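You operate a simulated robot arm through the tools that you are given. There is no shell and no other tool.

Carry out the task below with a simulated robot arm. There is one attempt and no reset: what you move stays moved.

## Task
Add a dash of plant feed to the watering can and water the plant in the blue pot.
Fine: feed into the can, never neat on soil; stop when the soil is dark, saucer dry; stopper in, bottle back; can back; other plants get none. Set down upright: bottle, watering can.

The check looks at the end state, three seconds after you hand in, the way a careful person would. Anything else that was tipped, shoved, dropped, spilled or broken makes it a failure. Lids that push on must go on centred and level and be pressed home; caps that screw on are set level and turned clockwise until they are tight.

## Robot
A 6-joint arm with a two-finger parallel gripper, fixed in place. Base frame: the origin is at the foot of the arm, x ahead of it, y to its left, z up; the work surface is at about z = 660. Lengths are in mm, angles in rad, forces in N, time in s.
With the tool pointing down near the work surface it reaches from about 280 to 680 mm from the base axis. Its first joint turns from -2.897 to 2.897 rad. Payload 4.1 kg.
The TCP is the grasp point between the finger pads, 23 mm short of the fingertips. In the tool frame z runs along the fingers and y along their closing line. Largest opening 94 mm; finger width 38, thickness 10; the body of the gripper, 54 by 96 mm, starts 39 mm behind the TCP.
Orientation is that of the tool frame in the base frame, as a unit quaternion [w, x, y, z]. With the fingers straight down and closing along the base's y, the tool's x points along the base's -x, its y along +y and its z along -z.

## Interface
- The arm moves only by the tool send_rows. Its argument "series" is a list of rows, each a list of 7 numbers: the shift along the tool's x, y, z in units of 20 mm (1.0 is 20 mm), then the turn, a rotation vector about the tool's x, y, z in units of 8 degrees (1.0 is 8 degrees), then the gripper command, from -1 (fully open) to 1 (shut), values between in proportion. In form: [[dx, dy, dz, ax, ay, az, gripper], ...]. A call has 1 to 20 rows; each row shifts and turns the commanded pose from where the row before left it, along the tool's axes as they then stand. A call with a number of a shift or a turn outside -1 to 1 is refused whole. A row lasts 0.2 s, in which the tool goes at most 50 mm and 0.15 rad; a call with a longer step from one row to the next is refused whole, and so is a gripper value outside its range. Where a pose cannot be reached the arm comes as near as it can. A force on the tool above 40 N (or 10 N above the force at the start of the call, whichever is more), or a blocked arm, ends the call early, and 0.2 s more pass. The fingers move at their own pace (about 45 mm/s each) and stop on an object; they squeeze with about 38 N. The grip force told is the motor's: it shows also when the fingers shut on nothing. Time passes only in rows, and 0.2 s behind the last, so rows that do not move let the fingers close. It gives the time, the measured TCP pose, the force on the tool (base axes), the opening and the grip force at its end, in the units of the frame above (readings bear some noise), with the torque about the TCP (base axes, N m) and any sound that the robot's microphone picked up, and new pictures: "show" is both (left out), scene, wrist or none.
- Cameras (640 x 400 px; columns grow to the right, rows downward): "scene" is fixed at [51.1, 653.2, 1493.9]; the picture's right is [-0.91, -0.41, 0.00], its down [-0.34, 0.76, -0.56] and it looks along [0.23, -0.51, -0.83] (base axes); focal length 214 px, centre (320, 200). "wrist" rides on the gripper at [86, 16, -74] in the tool frame; the picture's right is [-0.18, 0.98, 0.00], its down [-0.58, -0.11, -0.81] and it looks along [-0.79, -0.15, 0.59] (tool axes); focal length 243 px, centre (320, 200). There is no depth. A picture from a camera that has moved, and an enlarged one, comes with that camera's place and axes in the base frame and with its lens.
- lift_body(by): slides the trunk up (or, below 0, down) by that many mm; the arm rides with it, the base frame stays. It gives what a move gives, with no picture.
- zoom(camera, box): a new picture of the part [left, top, right, bottom] of that camera's present view, enlarged. It takes no simulated time.
- hand_in(): hands the job in; it is judged then, once.

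Nothing tells you positions but the pictures and the camera data. Unless the task says otherwise, let go and move clear before handing in.

The tools are called after ">>>" by a JSON object that holds its "op" and its "data". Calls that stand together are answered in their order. send_rows: Moves the arm, as the interface text tells. Its arguments: {"type":"object","properties":{"series":{"type":"array"},"show":{"type":"string","enum":["both","scene","wrist","none"]}},"required":["series"]} The other tools are called the same way: lift_body (by) slides the trunk up or down; zoom (camera, box) takes an enlarged picture of a part of a camera's view; hand_in () hands the job in.

At the start:

```text
time: 0.0
ee_pos: [394.7, 145.3, 1107.7]
ee_rot: [0.0, 0.0, 1.0, 0.0]
wrist_force: [-0.3, -1.0, -0.1]
torque: [0.01, 0.0, 0.0]
width: 94.0
gripper_force: 0.1
trunk travel left (down, up): [-475.0, 115.0]
```

scene: 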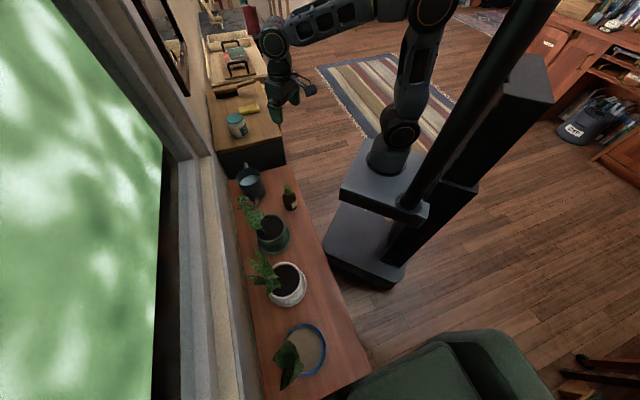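
wrist: 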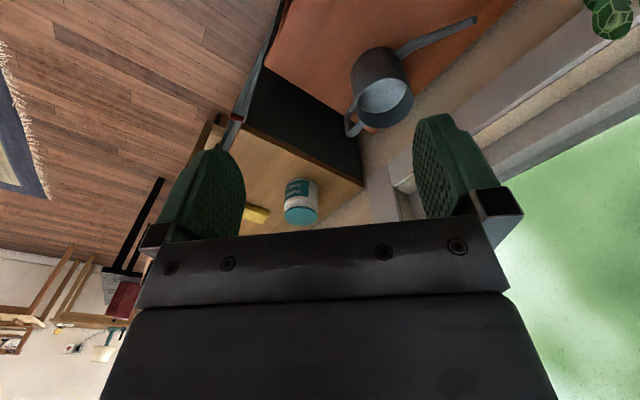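

I see a shelf along a window with three plants, a watering can and a small bottle, and beyond it a cabinet with a tin and other items. I will zoom in to work out where things are before moving.

>>> {"op": "zoom", "data": {"camera": "scene", "box": [220, 150, 320, 250]}}

>>> {"op": "zoom", "data": {"camera": "scene", "box": [220, 240, 380, 400]}}

>>> {"op": "zoom", "data": {"camera": "wrist", "box": [320, 0, 640, 200]}}

>>> {"op": "zoom", "data": {"camera": "scene", "box": [190, 60, 310, 180]}}

```text
4.00 times, centred on (270, 200) of scene
camera zoom: at [51.1, 653.2, 1493.9], right [-0.91, -0.41, 0.0], down [-0.34, 0.76, -0.56], along [0.23, -0.51, -0.83], focal length 858 px, centre (520, 200)
```

zoom: 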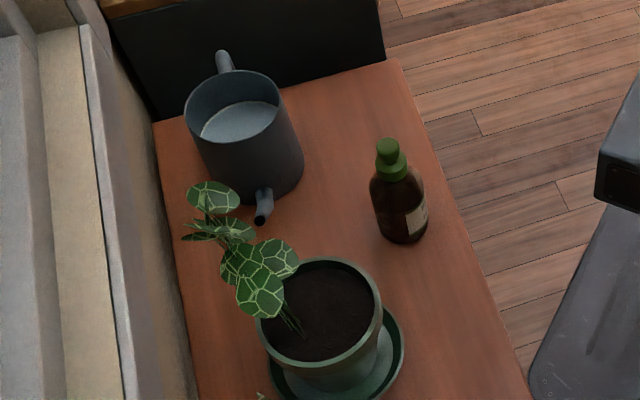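

```text
2.50 times, centred on (300, 320) of scene
camera zoom: at [51.1, 653.2, 1493.9], right [-0.91, -0.41, 0.0], down [-0.34, 0.76, -0.56], along [0.23, -0.51, -0.83], focal length 536 px, centre (370, -100)
```

zoom: 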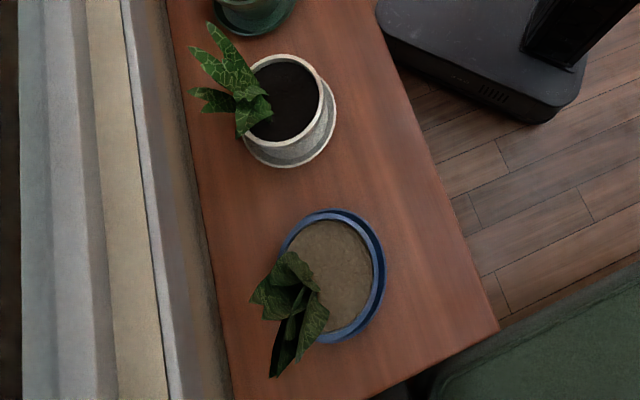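

```text
2.00 times, centred on (480, 100) of wrist
camera zoom: at [308.1, 161.0, 1182.6], right [0.18, 0.98, 0.0], down [0.58, -0.11, 0.81], along [0.79, -0.15, -0.59], focal length 485 px, centre (0, 400)
```

zoom: 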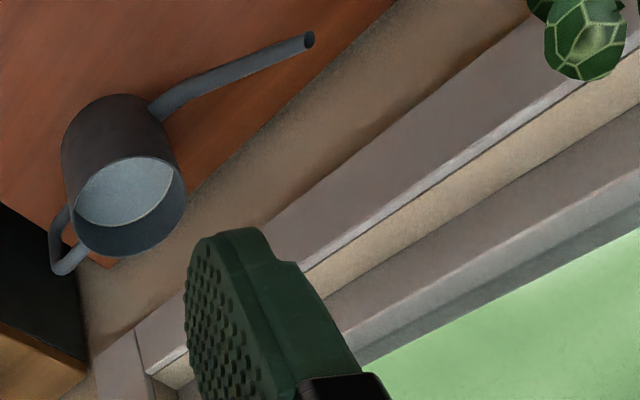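

```text
3.33 times, centred on (250, 120) of scene
camera zoom: at [51.1, 653.2, 1493.9], right [-0.91, -0.41, 0.0], down [-0.34, 0.76, -0.56], along [0.23, -0.51, -0.83], focal length 715 px, centre (553, 467)
```

zoom: 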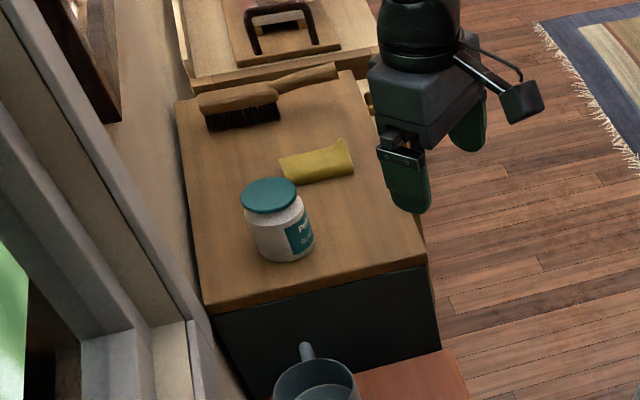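

The shelf runs diagonally along the window. By triangulation the can is at about (578, 230) with its rim near z 780 and its spout towards the pots. The bottle is near (388, 226) and the dry blue pot near (88, 685). I'll yaw the tool in line with the shelf and come lower for a closer look.

>>> {"op": "send_rows", "data": {"series": [[0, 0, 0.8, 0, 0, 0.9375, -1], [0, 0, 0.8, 0, 0, 0.9375, -1], [0, 0, 0.8, 0, 0, 0.9375, -1], [0, 0, 0.8, 0, 0, 0.9375, -1], [0, 0, 0.8, 0, 0, 0.9375, -1], [0, 0, 0.8, 0, 0, 0.9375, -1], [0, 0, 0, 0, 0, 0, -1]]}}

```text
time: 1.6
ee_pos: [394.4, 143.9, 1011.3]
ee_rot: [0.0, 0.384, 0.924, 0.0]
wrist_force: [0.2, -0.2, -0.5]
torque: [-0.02, 0.06, -0.02]
width: 94.1
gripper_force: 0.1
trunk travel left (down, up): [-475.0, 115.0]
camera wrist: at [344.0, 217.5, 1086.6], right [0.83, 0.56, 0.0], down [0.33, -0.49, 0.81], along [0.45, -0.67, -0.59], focal length 243 px, centre (320, 200)
```

scene: 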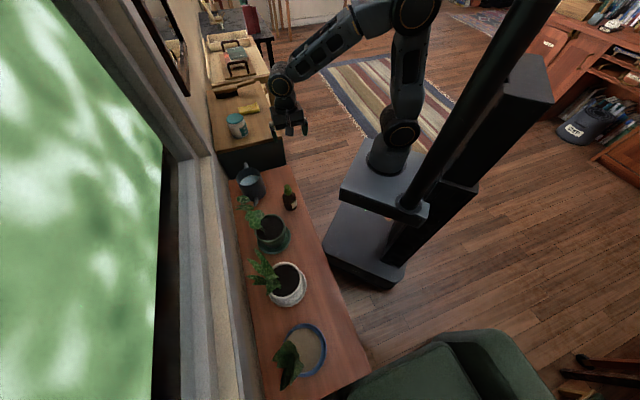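
wrist: 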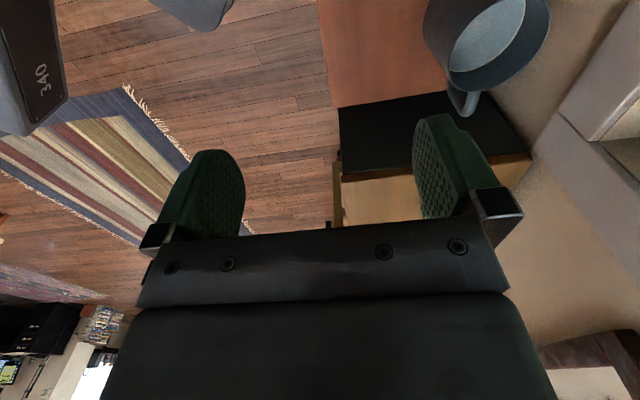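

The tool is now aligned with the shelf. I'll move along it so the wrist camera looks down on the bottle and can.

>>> {"op": "send_rows", "data": {"series": [[1, 0.8, 0.4, 0, 0, 0, -1], [1, 0.8, 0.4, 0, 0, 0, -1], [1, 0.8, 0.4, 0, 0, 0, -1], [1, 0.8, 0.4, 0, 0, 0, -1], [1, 0.8, 0.4, 0, 0, 0, -1], [1, 0.8, 0.4, 0, 0, 0, -1], [0.4, 0.2, 0, 0, 0, 0, -1], [0, 0, 0, 0, 0, 0, -1]]}}

```text
time: 3.4
ee_pos: [374.3, 305.5, 964.9]
ee_rot: [-0.001, 0.383, 0.924, 0.0]
wrist_force: [0.2, -0.8, -1.0]
torque: [0.01, 0.01, 0.0]
width: 94.0
gripper_force: 0.0
trunk travel left (down, up): [-475.0, 115.0]
camera wrist: at [324.7, 378.6, 1038.8], right [0.83, 0.56, 0.0], down [0.33, -0.49, 0.81], along [0.46, -0.67, -0.59], focal length 243 px, centre (320, 200)
```

scene: 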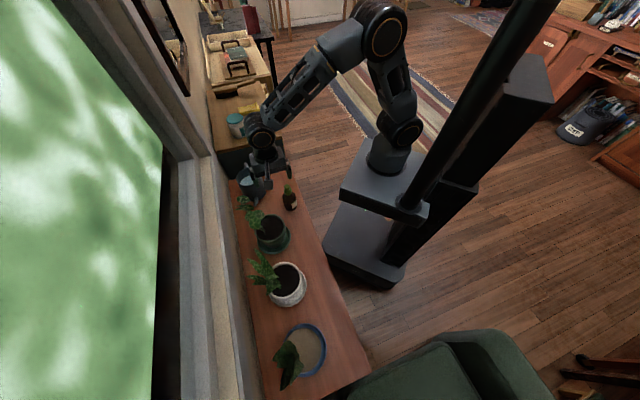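
wrist: 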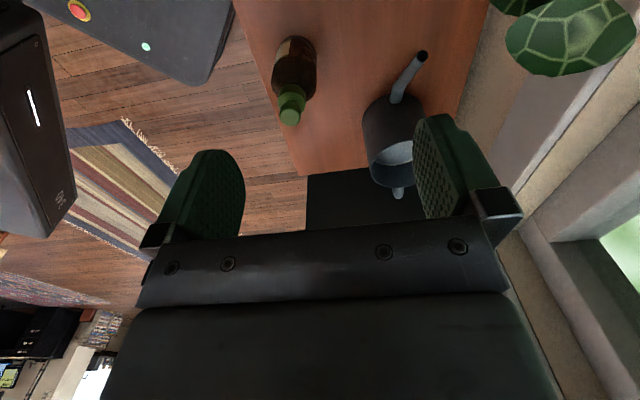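

>>> {"op": "zoom", "data": {"camera": "wrist", "box": [240, 0, 400, 140]}}

>>> {"op": "zoom", "data": {"camera": "wrist", "box": [330, 20, 490, 220]}}

>>> {"op": "zoom", "data": {"camera": "scene", "box": [230, 155, 310, 215]}}

```text
2.86 times, centred on (320, 70) of wrist
camera zoom: at [324.7, 378.6, 1038.8], right [0.83, 0.56, 0.0], down [0.33, -0.49, 0.81], along [0.46, -0.67, -0.59], focal length 693 px, centre (320, 571)
```

zoom: 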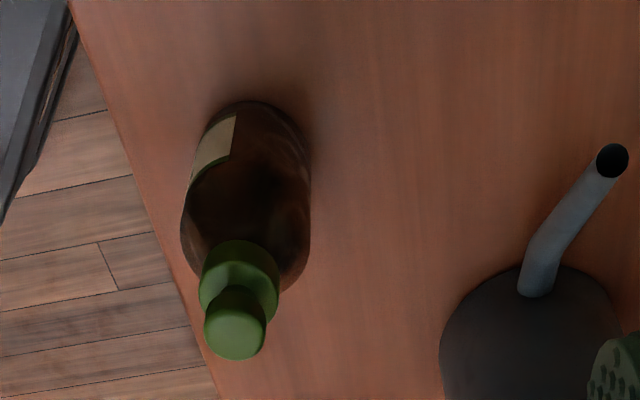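

```text
2.00 times, centred on (410, 120) of wrist
camera zoom: at [324.7, 378.6, 1038.8], right [0.83, 0.56, 0.0], down [0.33, -0.49, 0.81], along [0.46, -0.67, -0.59], focal length 485 px, centre (140, 360)
```

zoom: 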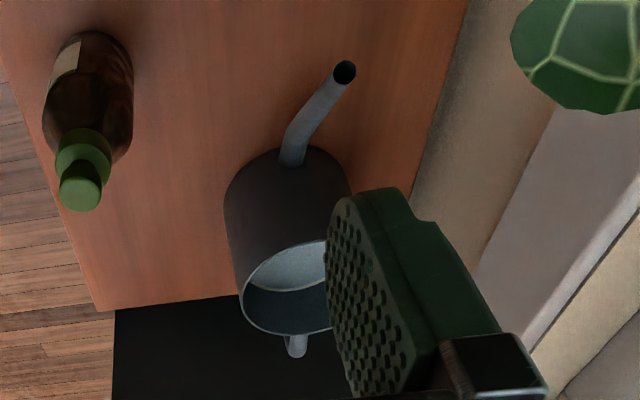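

```text
6.67 times, centred on (270, 185) of scene
camera zoom: at [51.1, 653.2, 1493.9], right [-0.91, -0.41, 0.0], down [-0.34, 0.76, -0.56], along [0.23, -0.51, -0.83], focal length 1430 px, centre (653, 300)
```

zoom: 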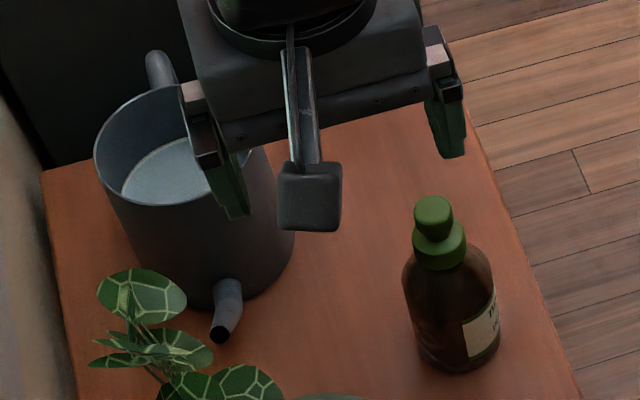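

The bottle stands at shelf coordinates n≈434 (across), s≈-116 (along), with a green stopper whose knob top is near z 807. I'll hover above the stopper to check its shape and alignment.

>>> {"op": "send_rows", "data": {"series": [[-0.84, -0.58, 0.8, 0, 0, 0, -1], [-0.84, -0.58, 0.8, 0, 0, 0, -1], [-0.84, -0.58, 0.8, 0, 0, 0, -1], [-0.84, -0.58, 0.8, 0, 0, 0, -1], [0, 0, 0.5, 0, 0, 0, -1], [0, 0, 0, 0, 0, 0, -1]]}}

>>> {"op": "zoom", "data": {"camera": "wrist", "box": [240, 0, 480, 200]}}

>>> {"op": "zoom", "data": {"camera": "scene", "box": [235, 150, 315, 210]}}

```text
time: 4.8
ee_pos: [388.6, 225.2, 890.0]
ee_rot: [0.0, 0.382, 0.924, 0.0]
wrist_force: [0.4, 0.0, 0.4]
torque: [0.02, 0.05, 0.02]
width: 93.9
gripper_force: 0.1
trunk travel left (down, up): [-475.0, 115.0]
camera wrist: at [339.5, 298.0, 965.3], right [0.83, 0.56, 0.0], down [0.33, -0.49, 0.81], along [0.46, -0.67, -0.59], focal length 243 px, centre (320, 200)
```

scene: 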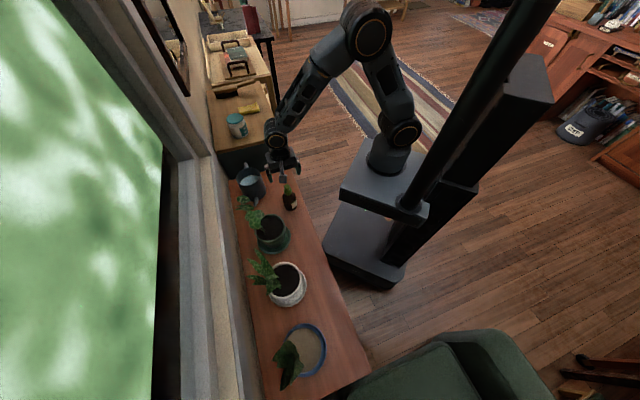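
wrist: 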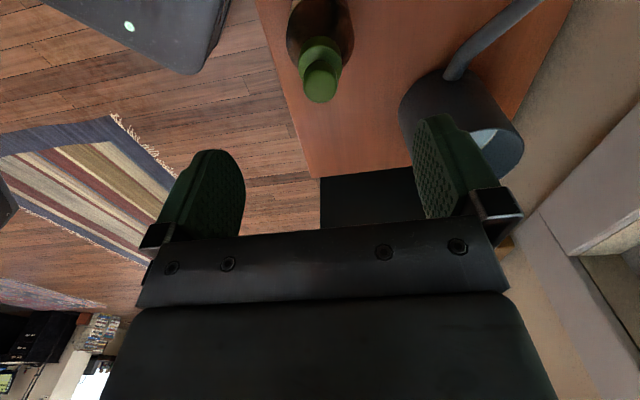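

```text
2.00 times, centred on (360, 100) of wrist
camera zoom: at [339.5, 298.0, 965.3], right [0.83, 0.56, 0.0], down [0.33, -0.49, 0.81], along [0.46, -0.67, -0.59], focal length 485 px, centre (240, 400)
```

zoom: 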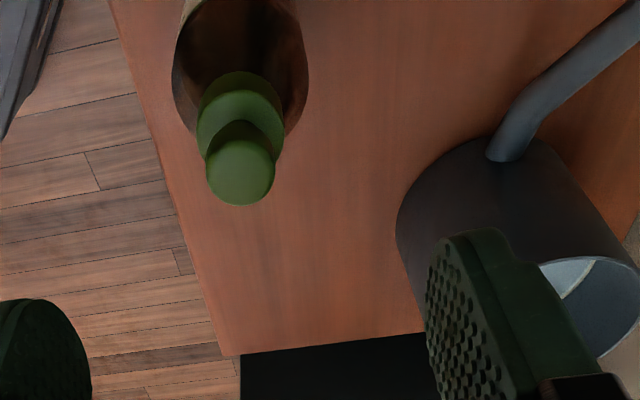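

```text
6.67 times, centred on (275, 180) of scene
camera zoom: at [51.1, 653.2, 1493.9], right [-0.91, -0.41, 0.0], down [-0.34, 0.76, -0.56], along [0.23, -0.51, -0.83], focal length 1430 px, centre (620, 333)
```

zoom: 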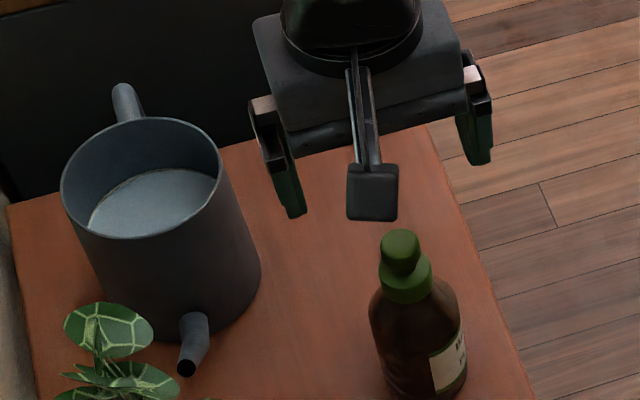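

The wrist view puts the stopper knob right under the TCP, about Ø23 mm with its top near z 804, above a wider collar. I'll descend so only the fingertips straddle the knob, then close.

>>> {"op": "send_rows", "data": {"series": [[0, 0.03, 0.9, 0, 0, 0, -1], [0, 0, 0.9, 0, 0, 0, -1], [0, 0, 0.9, 0, 0, 0, -0.5], [0, 0, 0.9, 0, 0, 0, -0.3], [0, 0, 0.3, 0, 0, 0, -0.3], [0, 0, 0, 0, 0, 0, -0.3]]}}

>>> {"op": "zoom", "data": {"camera": "wrist", "box": [160, 0, 480, 250]}}

>>> {"op": "zoom", "data": {"camera": "scene", "box": [255, 165, 315, 210]}}

```text
time: 6.2
ee_pos: [388.5, 226.6, 811.3]
ee_rot: [0.001, 0.383, 0.924, 0.0]
wrist_force: [-0.3, 0.4, 0.5]
torque: [-0.03, 0.0, -0.03]
width: 61.3
gripper_force: 0.1
trunk travel left (down, up): [-475.0, 115.0]
camera wrist: at [338.8, 299.2, 887.1], right [0.83, 0.56, 0.0], down [0.33, -0.49, 0.81], along [0.46, -0.67, -0.59], focal length 243 px, centre (320, 200)
```

scene: 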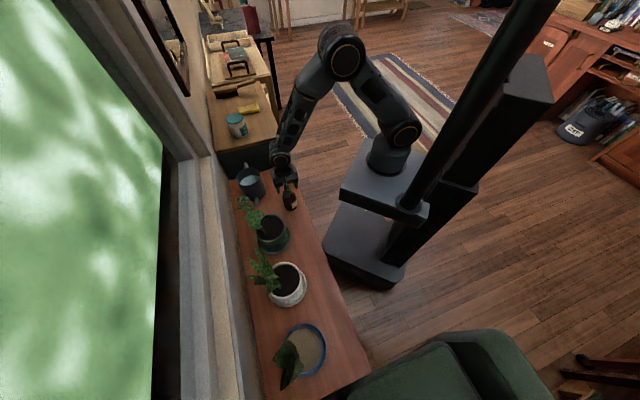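
wrist: 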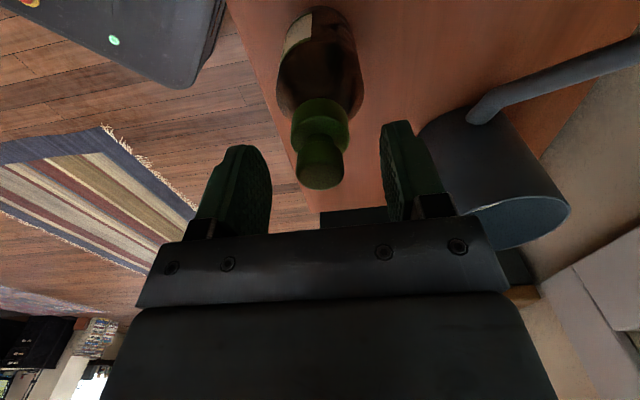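

```text
1.60 times, centred on (320, 125) of wrist
camera zoom: at [338.8, 299.2, 887.1], right [0.83, 0.56, 0.0], down [0.33, -0.49, 0.81], along [0.46, -0.67, -0.59], focal length 388 px, centre (320, 320)
```

zoom: 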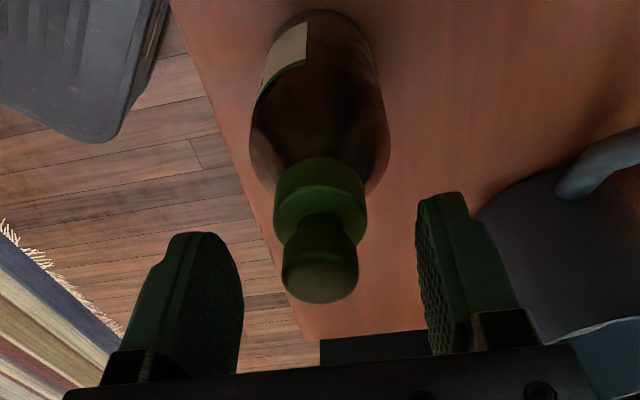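

```text
8.89 times, centred on (285, 188) of scene
camera zoom: at [51.1, 653.2, 1493.9], right [-0.91, -0.41, 0.0], down [-0.34, 0.76, -0.56], along [0.23, -0.51, -0.83], focal length 1906 px, centre (631, 311)
```

zoom: 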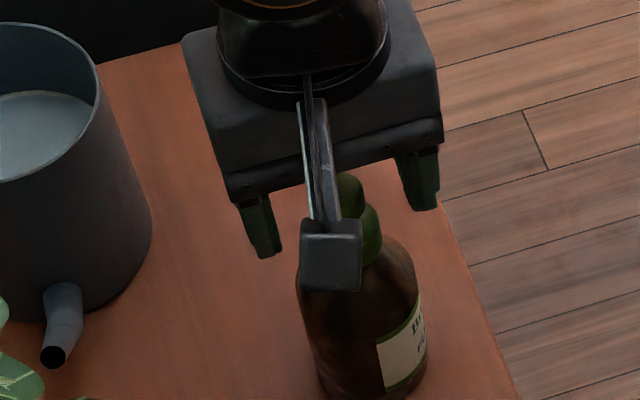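

The knob sits centred between the fingertips, with tips at about z 788 and knob 787–807. I'll close on it and read the width.

>>> {"op": "send_rows", "data": {"series": [[0, 0, 0, 0, 0, 0, 1], [0, 0, 0, 0, 0, 0, 1], [0, 0, 0, 0, 0, 0, 1], [0, 0, 0, 0, 0, 0, 1], [0, 0, 0, 0, 0, 0, 1]], "show": "wrist"}}

>>> {"op": "zoom", "data": {"camera": "wrist", "box": [160, 0, 480, 250]}}

```text
time: 7.4
ee_pos: [388.4, 227.3, 812.5]
ee_rot: [0.0, 0.383, 0.924, 0.0]
wrist_force: [0.3, -0.1, -0.8]
torque: [0.05, 0.01, 0.02]
width: 21.3
gripper_force: 38.3
trunk travel left (down, up): [-475.0, 115.0]
heard: snap
camera wrist: at [338.8, 299.2, 887.2], right [0.83, 0.56, 0.0], down [0.33, -0.49, 0.81], along [0.46, -0.67, -0.59], focal length 243 px, centre (320, 200)
```

wrist: 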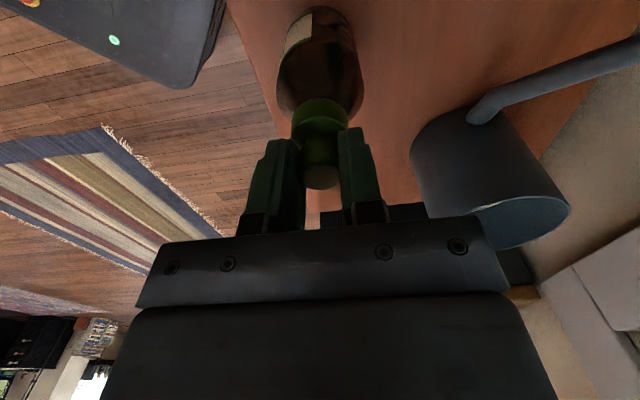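

```text
1.60 times, centred on (320, 125) of wrist
camera zoom: at [338.8, 299.2, 887.2], right [0.83, 0.56, 0.0], down [0.33, -0.49, 0.81], along [0.46, -0.67, -0.59], focal length 388 px, centre (320, 320)
```

zoom: 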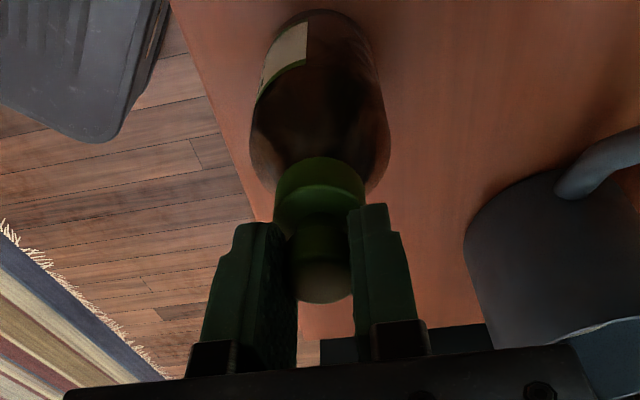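

The fingers closed at 21.3 mm on the knob and I heard a snap, so the stopper may have shifted. I'll pull up slowly and watch the force and whether the bottle comes with it.

>>> {"op": "send_rows", "data": {"series": [[0, 0, -0.1, 0, 0, 0, 1], [0, 0, -0.1, 0, 0, 0, 1], [0, 0, -0.1, 0, 0, 0, 1], [0, 0, -0.1, 0, 0, 0, 1], [0, 0, -0.1, 0, 0, 0, 1]]}}

>>> {"op": "zoom", "data": {"camera": "wrist", "box": [160, 0, 480, 250]}}

>>> {"op": "zoom", "data": {"camera": "scene", "box": [255, 165, 315, 210]}}

```text
time: 8.6
ee_pos: [389.4, 227.3, 821.5]
ee_rot: [0.0, 0.383, 0.924, 0.0]
wrist_force: [-0.2, -0.1, 0.3]
torque: [0.01, -0.01, 0.0]
width: 20.9
gripper_force: 38.1
trunk travel left (down, up): [-475.0, 115.0]
camera wrist: at [340.1, 299.0, 896.9], right [0.83, 0.56, 0.0], down [0.33, -0.49, 0.81], along [0.46, -0.67, -0.59], focal length 243 px, centre (320, 200)
```

scene: 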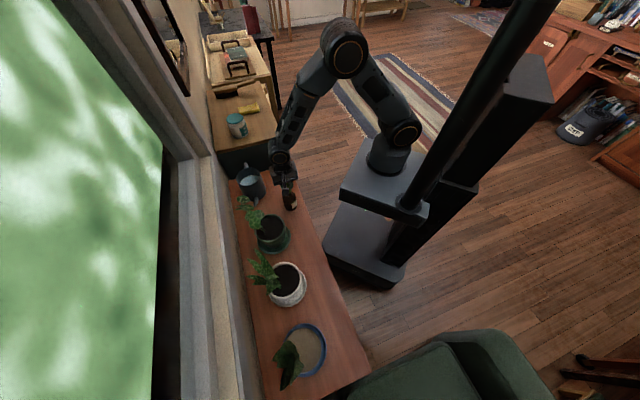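
wrist: 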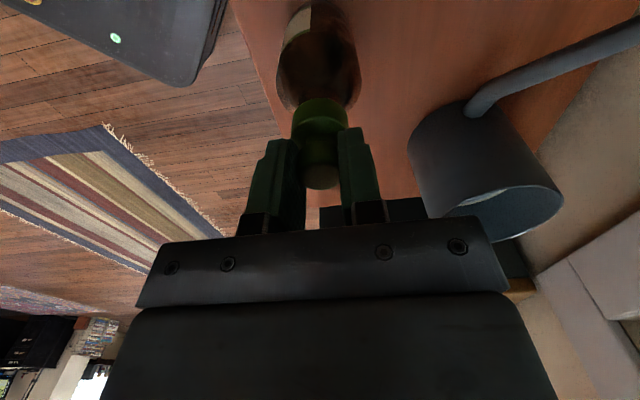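

```text
1.60 times, centred on (320, 125) of wrist
camera zoom: at [340.1, 299.0, 896.9], right [0.83, 0.56, 0.0], down [0.33, -0.49, 0.81], along [0.46, -0.67, -0.59], focal length 388 px, centre (320, 320)
```

zoom: 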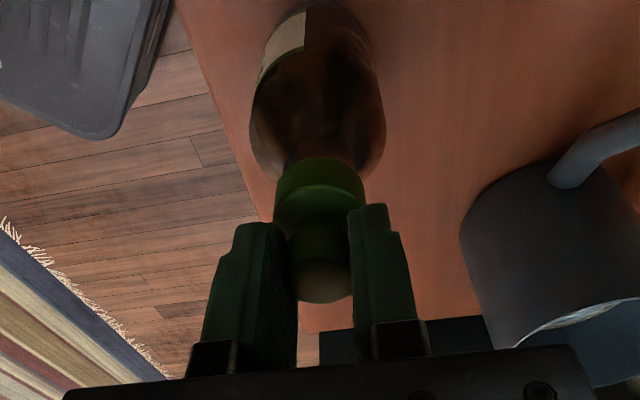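

```text
8.89 times, centred on (285, 188) of scene
camera zoom: at [51.1, 653.2, 1493.9], right [-0.91, -0.41, 0.0], down [-0.34, 0.76, -0.56], along [0.23, -0.51, -0.83], focal length 1906 px, centre (631, 311)
```

zoom: 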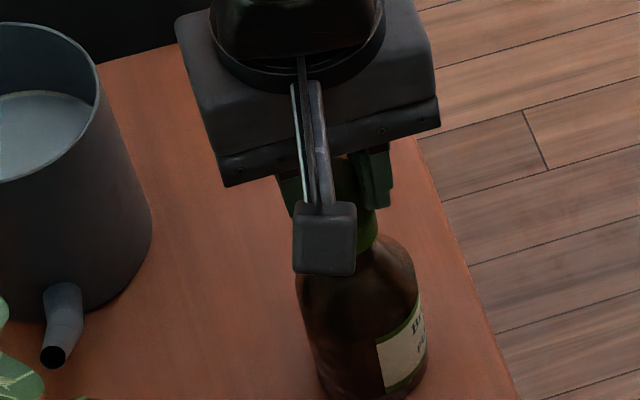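

The stopper and collar rise as one piece, the bottle stays put and there is almost no load. I'll keep lifting until it is clear of the neck.

>>> {"op": "send_rows", "data": {"series": [[0, 0, -0.3, 0, 0, 0, 1], [0, 0, -0.3, 0, 0, 0, 1], [0, 0, -0.5, 0, 0, 0, 1], [0, 0, -0.5, 0, 0, 0, 1], [0, 0, -0.5, 0, 0, 0, 1], [0, 0, -0.5, 0, 0, 0, 1], [0, 0, -0.5, 0, 0, 0, 1], [0, 0, 0, 0, 0, 0, 1]]}}

>>> {"op": "zoom", "data": {"camera": "wrist", "box": [160, 0, 480, 250]}}

>>> {"op": "zoom", "data": {"camera": "scene", "box": [255, 165, 315, 210]}}

```text
time: 10.4
ee_pos: [390.4, 226.3, 884.8]
ee_rot: [0.001, 0.383, 0.924, -0.001]
wrist_force: [-0.1, 0.4, 0.1]
torque: [-0.01, 0.01, 0.01]
width: 21.3
gripper_force: 37.4
trunk travel left (down, up): [-475.0, 115.0]
camera wrist: at [340.4, 298.5, 959.6], right [0.83, 0.56, 0.0], down [0.33, -0.49, 0.81], along [0.46, -0.67, -0.59], focal length 243 px, centre (320, 200)
```

scene: 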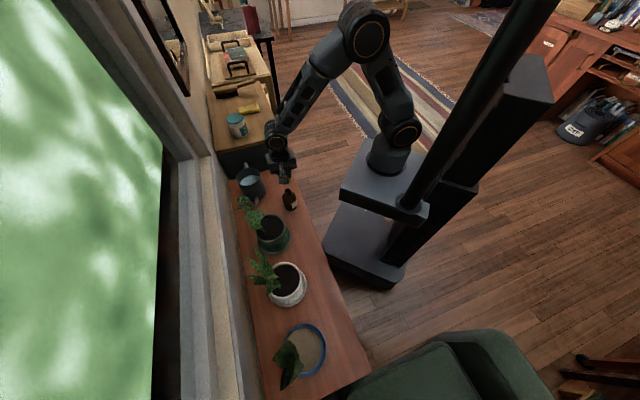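
wrist: 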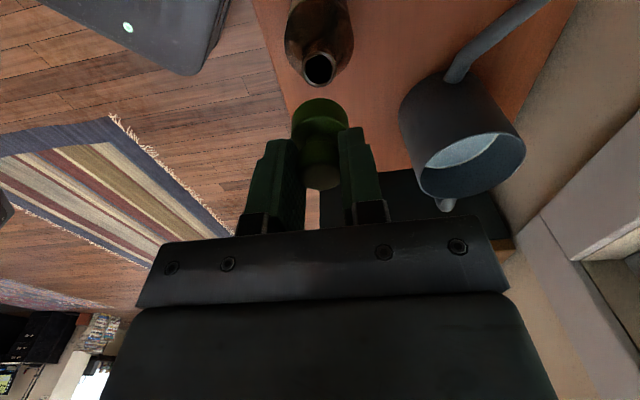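

```text
1.60 times, centred on (320, 125) of wrist
camera zoom: at [340.4, 298.5, 959.6], right [0.83, 0.56, 0.0], down [0.33, -0.49, 0.81], along [0.46, -0.67, -0.59], focal length 388 px, centre (320, 320)
```

zoom: 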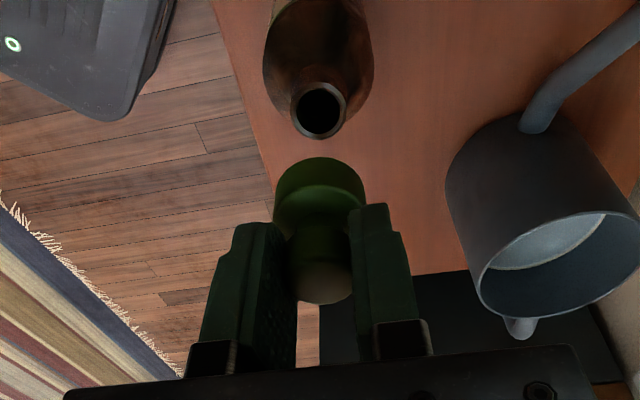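

```text
8.89 times, centred on (285, 188) of scene
camera zoom: at [51.1, 653.2, 1493.9], right [-0.91, -0.41, 0.0], down [-0.34, 0.76, -0.56], along [0.23, -0.51, -0.83], focal length 1906 px, centre (631, 311)
```

zoom: 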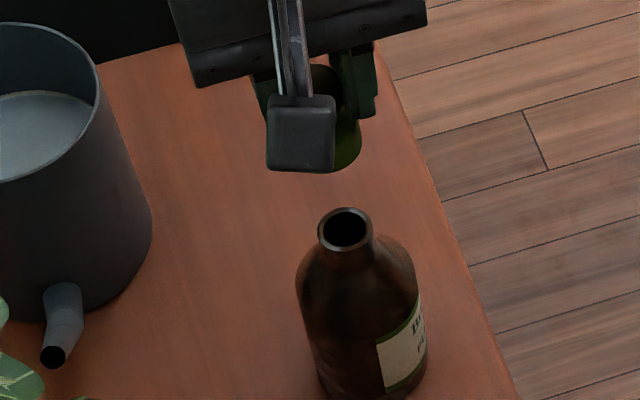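

The stopper is a cap that fits over the neck. The mouth, Ø≈27 mm at about z 776, is now open. I'll set the stopper down upright on a free part of the shelf in front of the can, at about n 432, s -235.

>>> {"op": "send_rows", "data": {"series": [[-0.85, 0, 0, 0, 0, 0, 1], [-0.85, 0, 0, 0, 0, 0, 1], [-0.85, -0.1, 0, 0, 0, 0, 1], [-0.85, -0.1, 0, 0, 0, 0, 1], [-0.85, 0, 0, 0, 0, 0, 1], [-0.85, 0, 0, 0, 0, 0, 1], [-0.85, 0, 0, 0, 0, 0, 1], [0, 0, 1, 0, 0, 0, 1], [0, 0, 1, 0, 0, 0, 1], [0, 0, 1, 0, 0, 0, 1], [0, 0, 1, 0, 0, 0, 1], [0, 0, 1, 0, 0, 0, 1], [0, 0, 1, 0, 0, 0, 1], [0, 0, 1, 0, 0, 0, 1], [0, 0, 0.8, 0, 0, 0, 1], [0, 0, 0, 0, 0, 0, 1]]}}

>>> {"op": "zoom", "data": {"camera": "wrist", "box": [160, 0, 480, 250]}}

>>> {"op": "zoom", "data": {"camera": "scene", "box": [235, 150, 315, 210]}}

```text
time: 13.8
ee_pos: [472.2, 140.5, 727.9]
ee_rot: [0.0, 0.383, 0.924, 0.0]
wrist_force: [-0.2, 0.4, -0.5]
torque: [0.0, 0.0, 0.01]
width: 21.2
gripper_force: 37.7
trunk travel left (down, up): [-475.0, 115.0]
camera wrist: at [421.9, 212.6, 802.3], right [0.83, 0.56, 0.0], down [0.33, -0.49, 0.81], along [0.46, -0.67, -0.59], focal length 243 px, centre (320, 200)
```

scene: 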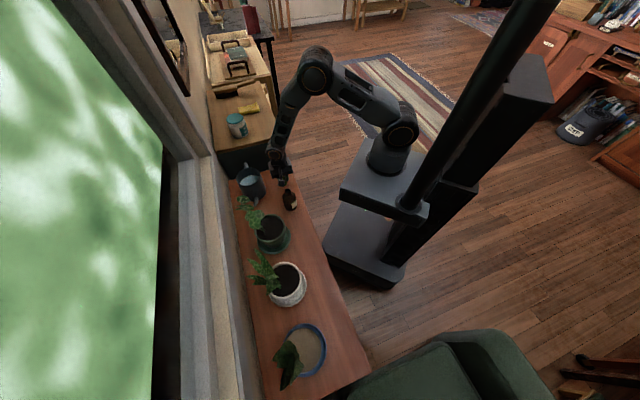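
wrist: 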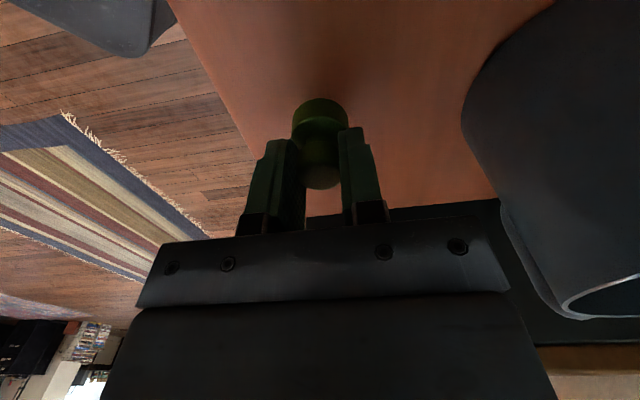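

```text
1.60 times, centred on (320, 125) of wrist
camera zoom: at [421.9, 212.6, 802.3], right [0.83, 0.56, 0.0], down [0.33, -0.49, 0.81], along [0.46, -0.67, -0.59], focal length 388 px, centre (320, 320)
```

zoom: 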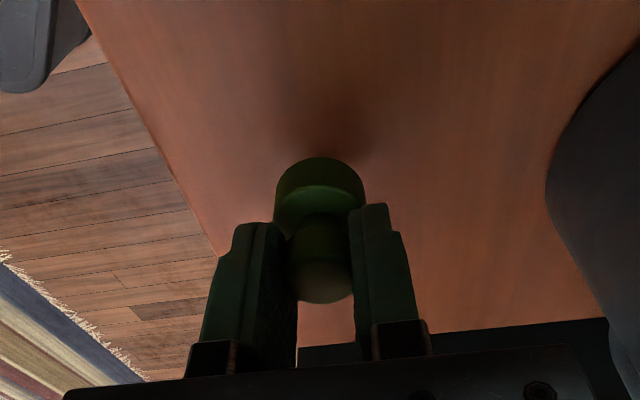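

```text
6.67 times, centred on (275, 180) of scene
camera zoom: at [51.1, 653.2, 1493.9], right [-0.91, -0.41, 0.0], down [-0.34, 0.76, -0.56], along [0.23, -0.51, -0.83], focal length 1430 px, centre (620, 333)
```

zoom: 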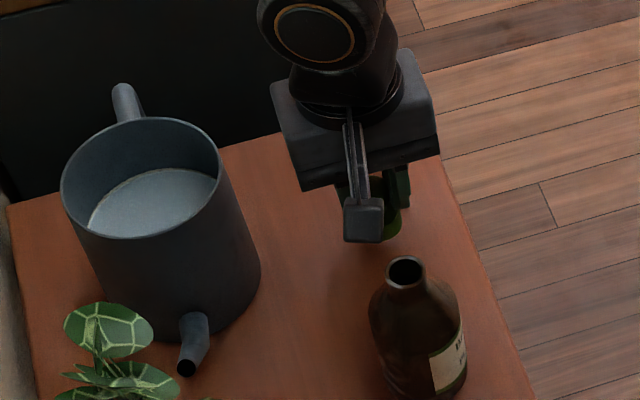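

The stopper is about 20 mm above the shelf. I'll lower it gently and read the contact force.

>>> {"op": "send_rows", "data": {"series": [[0, 0, 0.2, 0, 0, 0, 1], [0, 0, 0.2, 0, 0, 0, 1], [0, 0, 0.2, 0, 0, 0, 1], [0, 0, 0.15, 0, 0, 0, 1], [0, 0, 0, 0, 0, 0, 1]], "show": "wrist"}}

>>> {"op": "send_rows", "data": {"series": [[0, 0, 0.05, 0, 0, 0, 1], [0, 0, 0.05, 0, 0, 0, 1], [0, 0, 0.05, 0, 0, 0, 1], [0, 0, 0, 0, 0, 0, 1]], "show": "wrist"}}

```text
time: 15.0
ee_pos: [472.5, 139.4, 712.1]
ee_rot: [0.001, 0.383, 0.924, -0.001]
wrist_force: [0.6, -0.3, 0.5]
torque: [0.0, 0.02, 0.0]
width: 21.4
gripper_force: 37.7
trunk travel left (down, up): [-475.0, 115.0]
camera wrist: at [421.9, 211.8, 787.4], right [0.83, 0.56, 0.0], down [0.33, -0.49, 0.81], along [0.46, -0.67, -0.59], focal length 243 px, centre (320, 200)
```

wrist: 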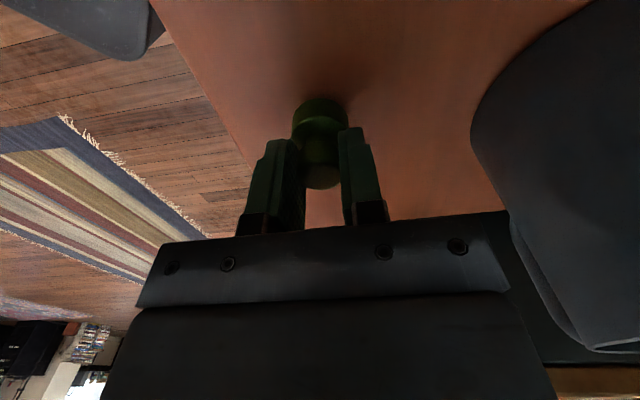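

```text
time: 16.0
ee_pos: [471.4, 139.3, 709.1]
ee_rot: [0.0, 0.383, 0.924, 0.0]
wrist_force: [0.2, 0.1, 0.5]
torque: [0.0, -0.02, -0.02]
width: 21.3
gripper_force: 37.6
trunk travel left (down, up): [-475.0, 115.0]
camera wrist: at [421.9, 211.6, 784.0], right [0.83, 0.56, 0.0], down [0.33, -0.49, 0.81], along [0.46, -0.67, -0.59], focal length 243 px, centre (320, 200)
```

wrist: 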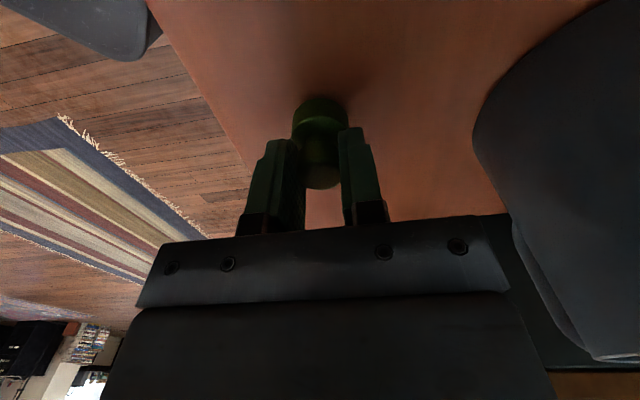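

>>> {"op": "send_rows", "data": {"series": [[0, 0, 0.05, 0, 0, 0, 1], [0, 0, 0.05, 0, 0, 0, 1], [0, 0, 0.05, 0, 0, 0, 1], [0, 0, 0, 0, 0, 0, 1]], "show": "none"}}

>>> {"op": "send_rows", "data": {"series": [[0, 0, 0.05, 0, 0, 0, 1], [0, 0, 0.05, 0, 0, 0, 1], [0, 0, 0, 0, 0, 0, 1]], "show": "wrist"}}

```text
time: 17.0
ee_pos: [471.6, 138.6, 705.1]
ee_rot: [0.0, 0.383, 0.924, 0.0]
wrist_force: [-0.7, -0.2, 0.4]
torque: [0.02, 0.01, -0.02]
width: 21.6
gripper_force: 38.1
trunk travel left (down, up): [-475.0, 115.0]
```

```text
time: 17.8
ee_pos: [470.7, 139.7, 705.2]
ee_rot: [0.001, 0.382, 0.924, 0.0]
wrist_force: [0.8, -0.6, 1.9]
torque: [0.19, 0.18, 0.02]
width: 21.1
gripper_force: 37.9
trunk travel left (down, up): [-475.0, 115.0]
camera wrist: at [421.9, 211.7, 779.3], right [0.83, 0.56, 0.0], down [0.33, -0.49, 0.81], along [0.46, -0.67, -0.59], focal length 243 px, centre (320, 200)
```

wrist: 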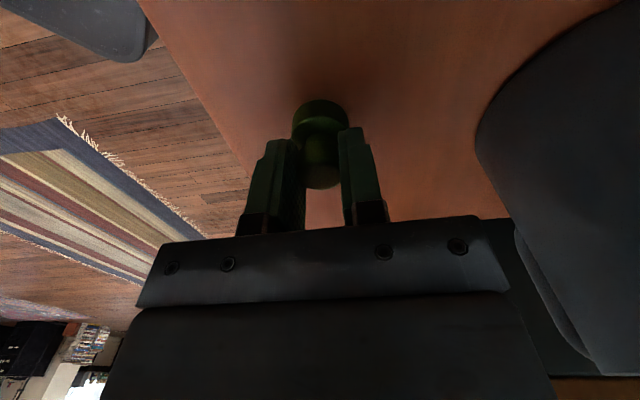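

Contact is starting: about 2 N at TCP z 705. One more small step, then I'll release gradually.

>>> {"op": "send_rows", "data": {"series": [[0, 0, 0.04, 0, 0, 0, 1], [0, 0, 0, 0, 0, 0, 1]], "show": "none"}}

>>> {"op": "send_rows", "data": {"series": [[0, 0, 0, 0, 0, 0, 0.45], [0, 0, 0, 0, 0, 0, 0.3], [0, 0, 0, 0, 0, 0, 0.1], [0, 0, 0, 0, 0, 0, 0.1]], "show": "wrist"}}

>>> {"op": "zoom", "data": {"camera": "wrist", "box": [160, 0, 480, 250]}}

```text
time: 18.4
ee_pos: [471.1, 139.7, 703.4]
ee_rot: [0.0, 0.382, 0.924, 0.0]
wrist_force: [1.8, -0.4, 2.1]
torque: [0.2, 0.31, -0.12]
width: 21.4
gripper_force: 37.9
trunk travel left (down, up): [-475.0, 115.0]
```

```text
time: 19.4
ee_pos: [472.0, 140.0, 704.0]
ee_rot: [0.0, 0.382, 0.924, 0.001]
wrist_force: [1.0, 1.0, 0.5]
torque: [0.02, 0.11, -0.04]
width: 42.5
gripper_force: 0.0
trunk travel left (down, up): [-475.0, 115.0]
camera wrist: at [421.5, 212.1, 778.5], right [0.82, 0.57, 0.0], down [0.33, -0.49, 0.81], along [0.46, -0.67, -0.59], focal length 243 px, centre (320, 200)
```

wrist: 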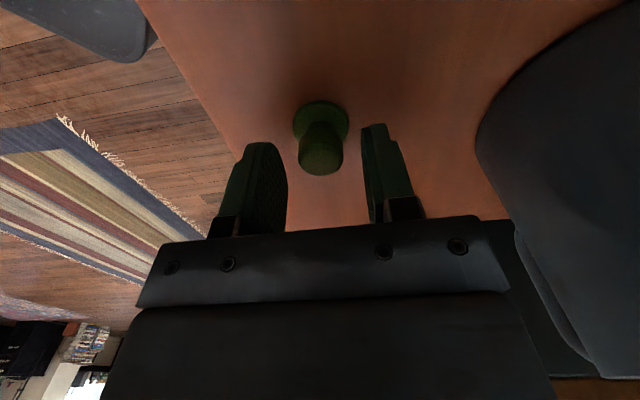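

```text
1.60 times, centred on (320, 125) of wrist
camera zoom: at [421.5, 212.1, 778.5], right [0.82, 0.57, 0.0], down [0.33, -0.49, 0.81], along [0.46, -0.67, -0.59], focal length 388 px, centre (320, 320)
```

zoom: 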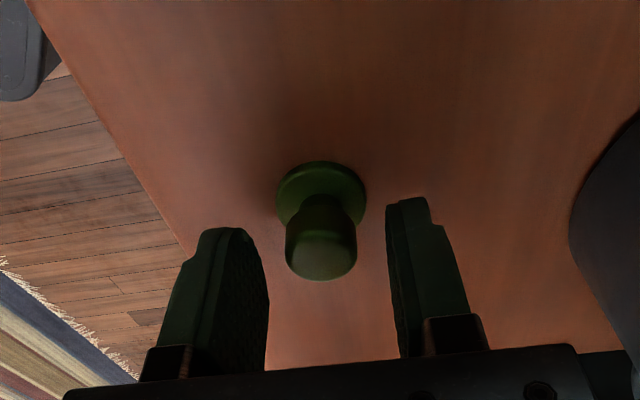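

The stopper is released and appears to be standing. I'll rise clear and inspect it.

>>> {"op": "send_rows", "data": {"series": [[0, 0, -0.5, 0, 0, 0, 0.0], [0, 0, -0.8, 0, 0, 0, 0.0], [0, 0, -1, 0, 0, 0, 0.0], [0, 0, -1, 0, 0, 0, 0.0], [0, 0, -1, 0, 0, 0, -0.5], [0, 0, -1, 0, 0, 0, -1], [0, 0, -1, 0, 0, 0, -1], [0, 0, -1, 0, 0, 0, -1], [0, 0, -1, 0, 0, 0, -1], [0, 0, 0, 0, 0, 0, -1]]}}

>>> {"op": "zoom", "data": {"camera": "wrist", "box": [260, 0, 500, 200]}}

>>> {"op": "zoom", "data": {"camera": "wrist", "box": [270, 50, 350, 110]}}

>>> {"op": "zoom", "data": {"camera": "scene", "box": [255, 165, 315, 210]}}

```text
time: 21.6
ee_pos: [471.5, 138.8, 870.2]
ee_rot: [0.0, 0.383, 0.924, 0.0]
wrist_force: [-0.2, 0.1, -0.2]
torque: [-0.03, 0.0, 0.02]
width: 93.7
gripper_force: 0.0
trunk travel left (down, up): [-475.0, 115.0]
camera wrist: at [421.9, 211.5, 945.4], right [0.83, 0.56, 0.0], down [0.33, -0.49, 0.81], along [0.46, -0.67, -0.59], focal length 243 px, centre (320, 200)
```

scene: 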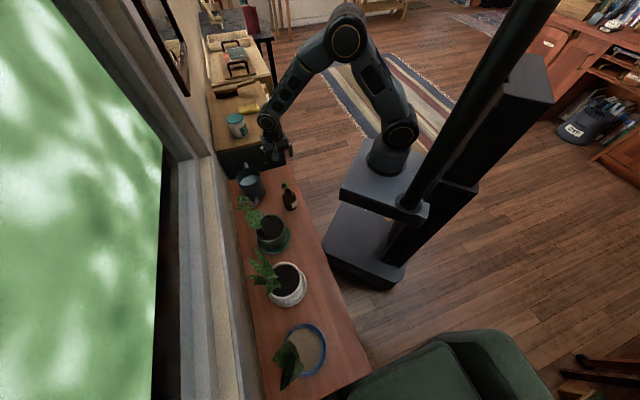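
wrist: 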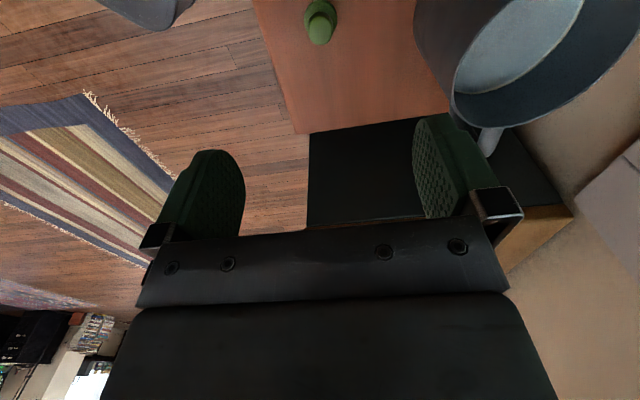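

```text
2.00 times, centred on (380, 100) of wrist
camera zoom: at [421.9, 211.5, 945.4], right [0.83, 0.56, 0.0], down [0.33, -0.49, 0.81], along [0.46, -0.67, -0.59], focal length 485 px, centre (200, 400)
```

zoom: 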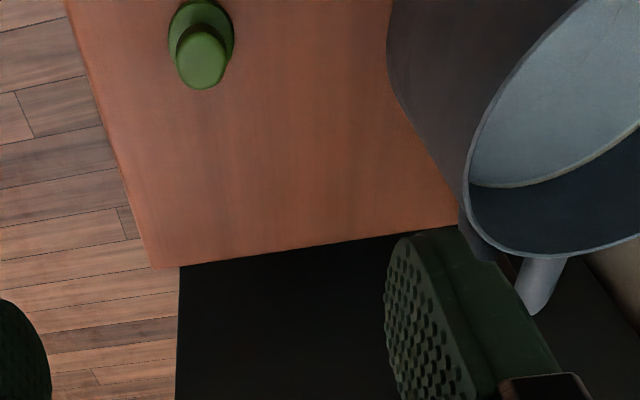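

```text
6.67 times, centred on (310, 80) of wrist
camera zoom: at [421.9, 211.5, 945.4], right [0.83, 0.56, 0.0], down [0.33, -0.49, 0.81], along [0.46, -0.67, -0.59], focal length 1618 px, centre (387, 1000)
```

zoom: 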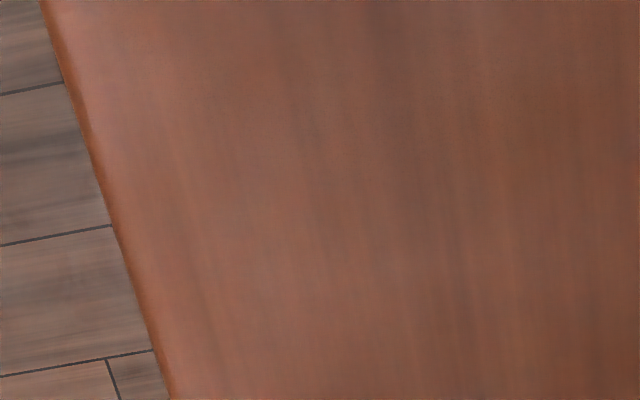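

```text
8.89 times, centred on (285, 188) of scene
camera zoom: at [51.1, 653.2, 1493.9], right [-0.91, -0.41, 0.0], down [-0.34, 0.76, -0.56], along [0.23, -0.51, -0.83], focal length 1906 px, centre (631, 311)
```

zoom: 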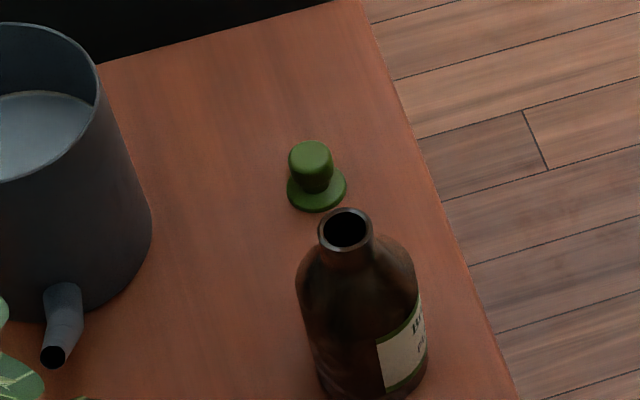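

The stopper stands upright on its flange. I think the camera boom brushed the bottle neck on the way down, but the bottle has not moved. Next I'll turn the tool to approach the bottle from the robot side: yaw -90°, retreat, then pitch 60° outward.

>>> {"op": "send_rows", "data": {"series": [[0, 0, 0, 0, 0, -0.9375, -1], [0, 0, 0, 0, 0, -0.9375, -1], [0, 0, 0, 0, 0, -0.9375, -1], [0, 0, 0, 0, 0, -0.9375, -1], [0, 0, 0, 0, 0, -0.9375, -1], [0, 0, 0, 0, 0, -0.9375, -1], [0, 0, 0, 0, 0, -0.9375, -1], [0, 0, 0, 0, 0, -0.9375, -1], [0, 0, 0, 0, 0, -0.9375, -1], [0, 0, 0, 0, 0, -0.9375, -1], [0, 0, 0, 0, 0, -0.9375, -1], [0, 0, 0, 0, 0, -0.9375, -1], [0.7, 0.99, 0, 0, 0, 0, -1], [0.7, 0.99, 0, 0, 0, 0, -1], [0.7, 0.99, 0, 0, 0, 0, -1], [0.7, 0.99, 0, 0, 0, 0, -1], [0.7, 0.99, 0, 0, 0, 0, -1], [0.7, 0.99, 0, 0, 0, 0, -1], [0, 0, 0, 0, 0, 0, -1]]}}

```text
time: 25.6
ee_pos: [327.6, 164.7, 869.9]
ee_rot: [0.001, -0.383, 0.924, 0.001]
wrist_force: [0.2, 0.2, 0.4]
torque: [0.0, -0.01, 0.0]
width: 94.0
gripper_force: 0.0
trunk travel left (down, up): [-475.0, 115.0]
camera wrist: at [255.4, 114.1, 943.9], right [-0.56, 0.83, 0.0], down [0.49, 0.33, 0.81], along [0.67, 0.46, -0.59], focal length 243 px, centre (320, 200)
```

scene: 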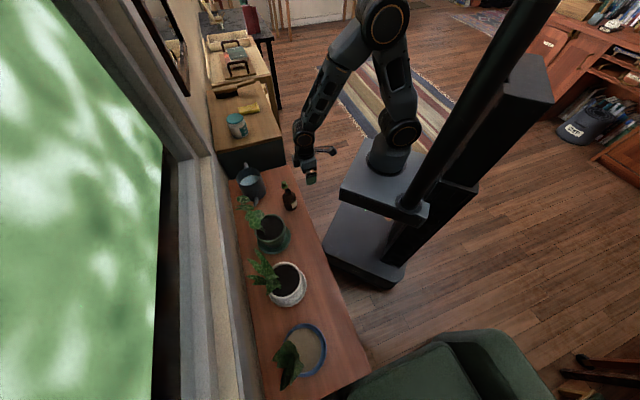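
wrist: 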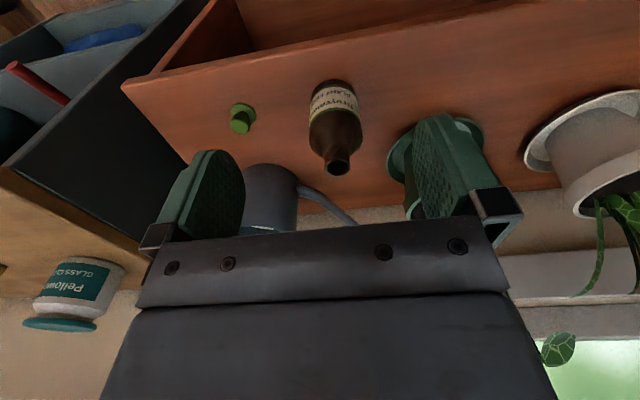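

The bottle is straight ahead with its label towards me and the stopper stands off to the left. Now I'll pitch the tool 60° outward.

>>> {"op": "send_rows", "data": {"series": [[0, 0, 0, 0, -0.9375, 0, -1], [0, 0, 0, 0, -0.9375, 0, -1], [0, 0, 0, 0, -0.9375, 0, -1], [0, 0, 0, 0, -0.9375, 0, -1], [0, 0, 0, 0, -0.9375, 0, -1], [0, 0, 0, 0, -0.9375, 0, -1], [0, 0, 0, 0, -0.9375, 0, -1], [0, 0, 0, 0, -0.9375, 0, -1], [0, 0, 0, 0, 0, 0, -1]]}}

```text
time: 27.6
ee_pos: [374.3, 195.6, 860.7]
ee_rot: [0.36, -0.348, 0.847, 0.18]
wrist_force: [0.7, 0.2, -1.2]
torque: [0.01, -0.02, 0.01]
width: 93.9
gripper_force: 0.0
out of reach, approached as far as the arm can: row 3, 4, 5, 6, 7, 8
trunk travel left (down, up): [-475.0, 115.0]
camera wrist: at [283.3, 125.5, 848.5], right [-0.62, 0.77, 0.19], down [-0.02, -0.26, 0.97], along [0.79, 0.59, 0.17], focal length 243 px, centre (320, 200)
```

scene: 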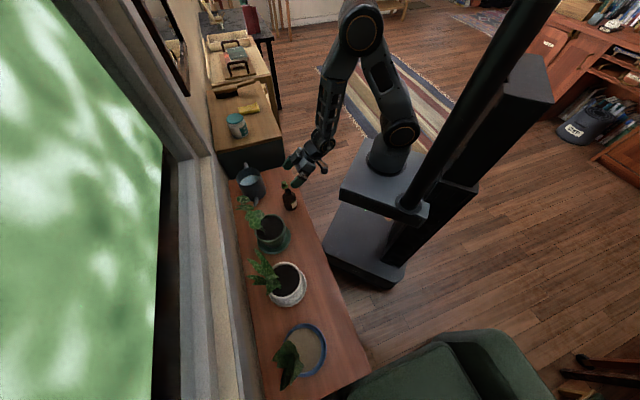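
wrist: 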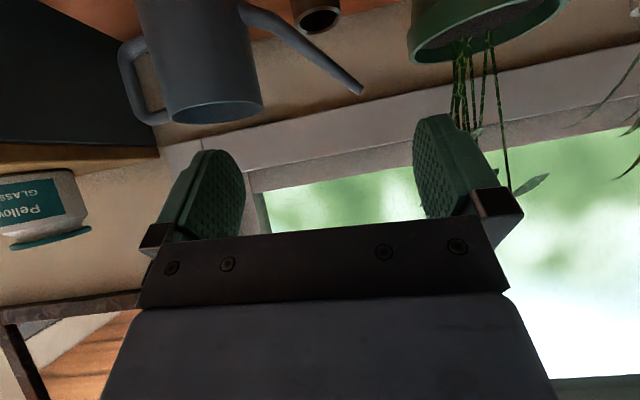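

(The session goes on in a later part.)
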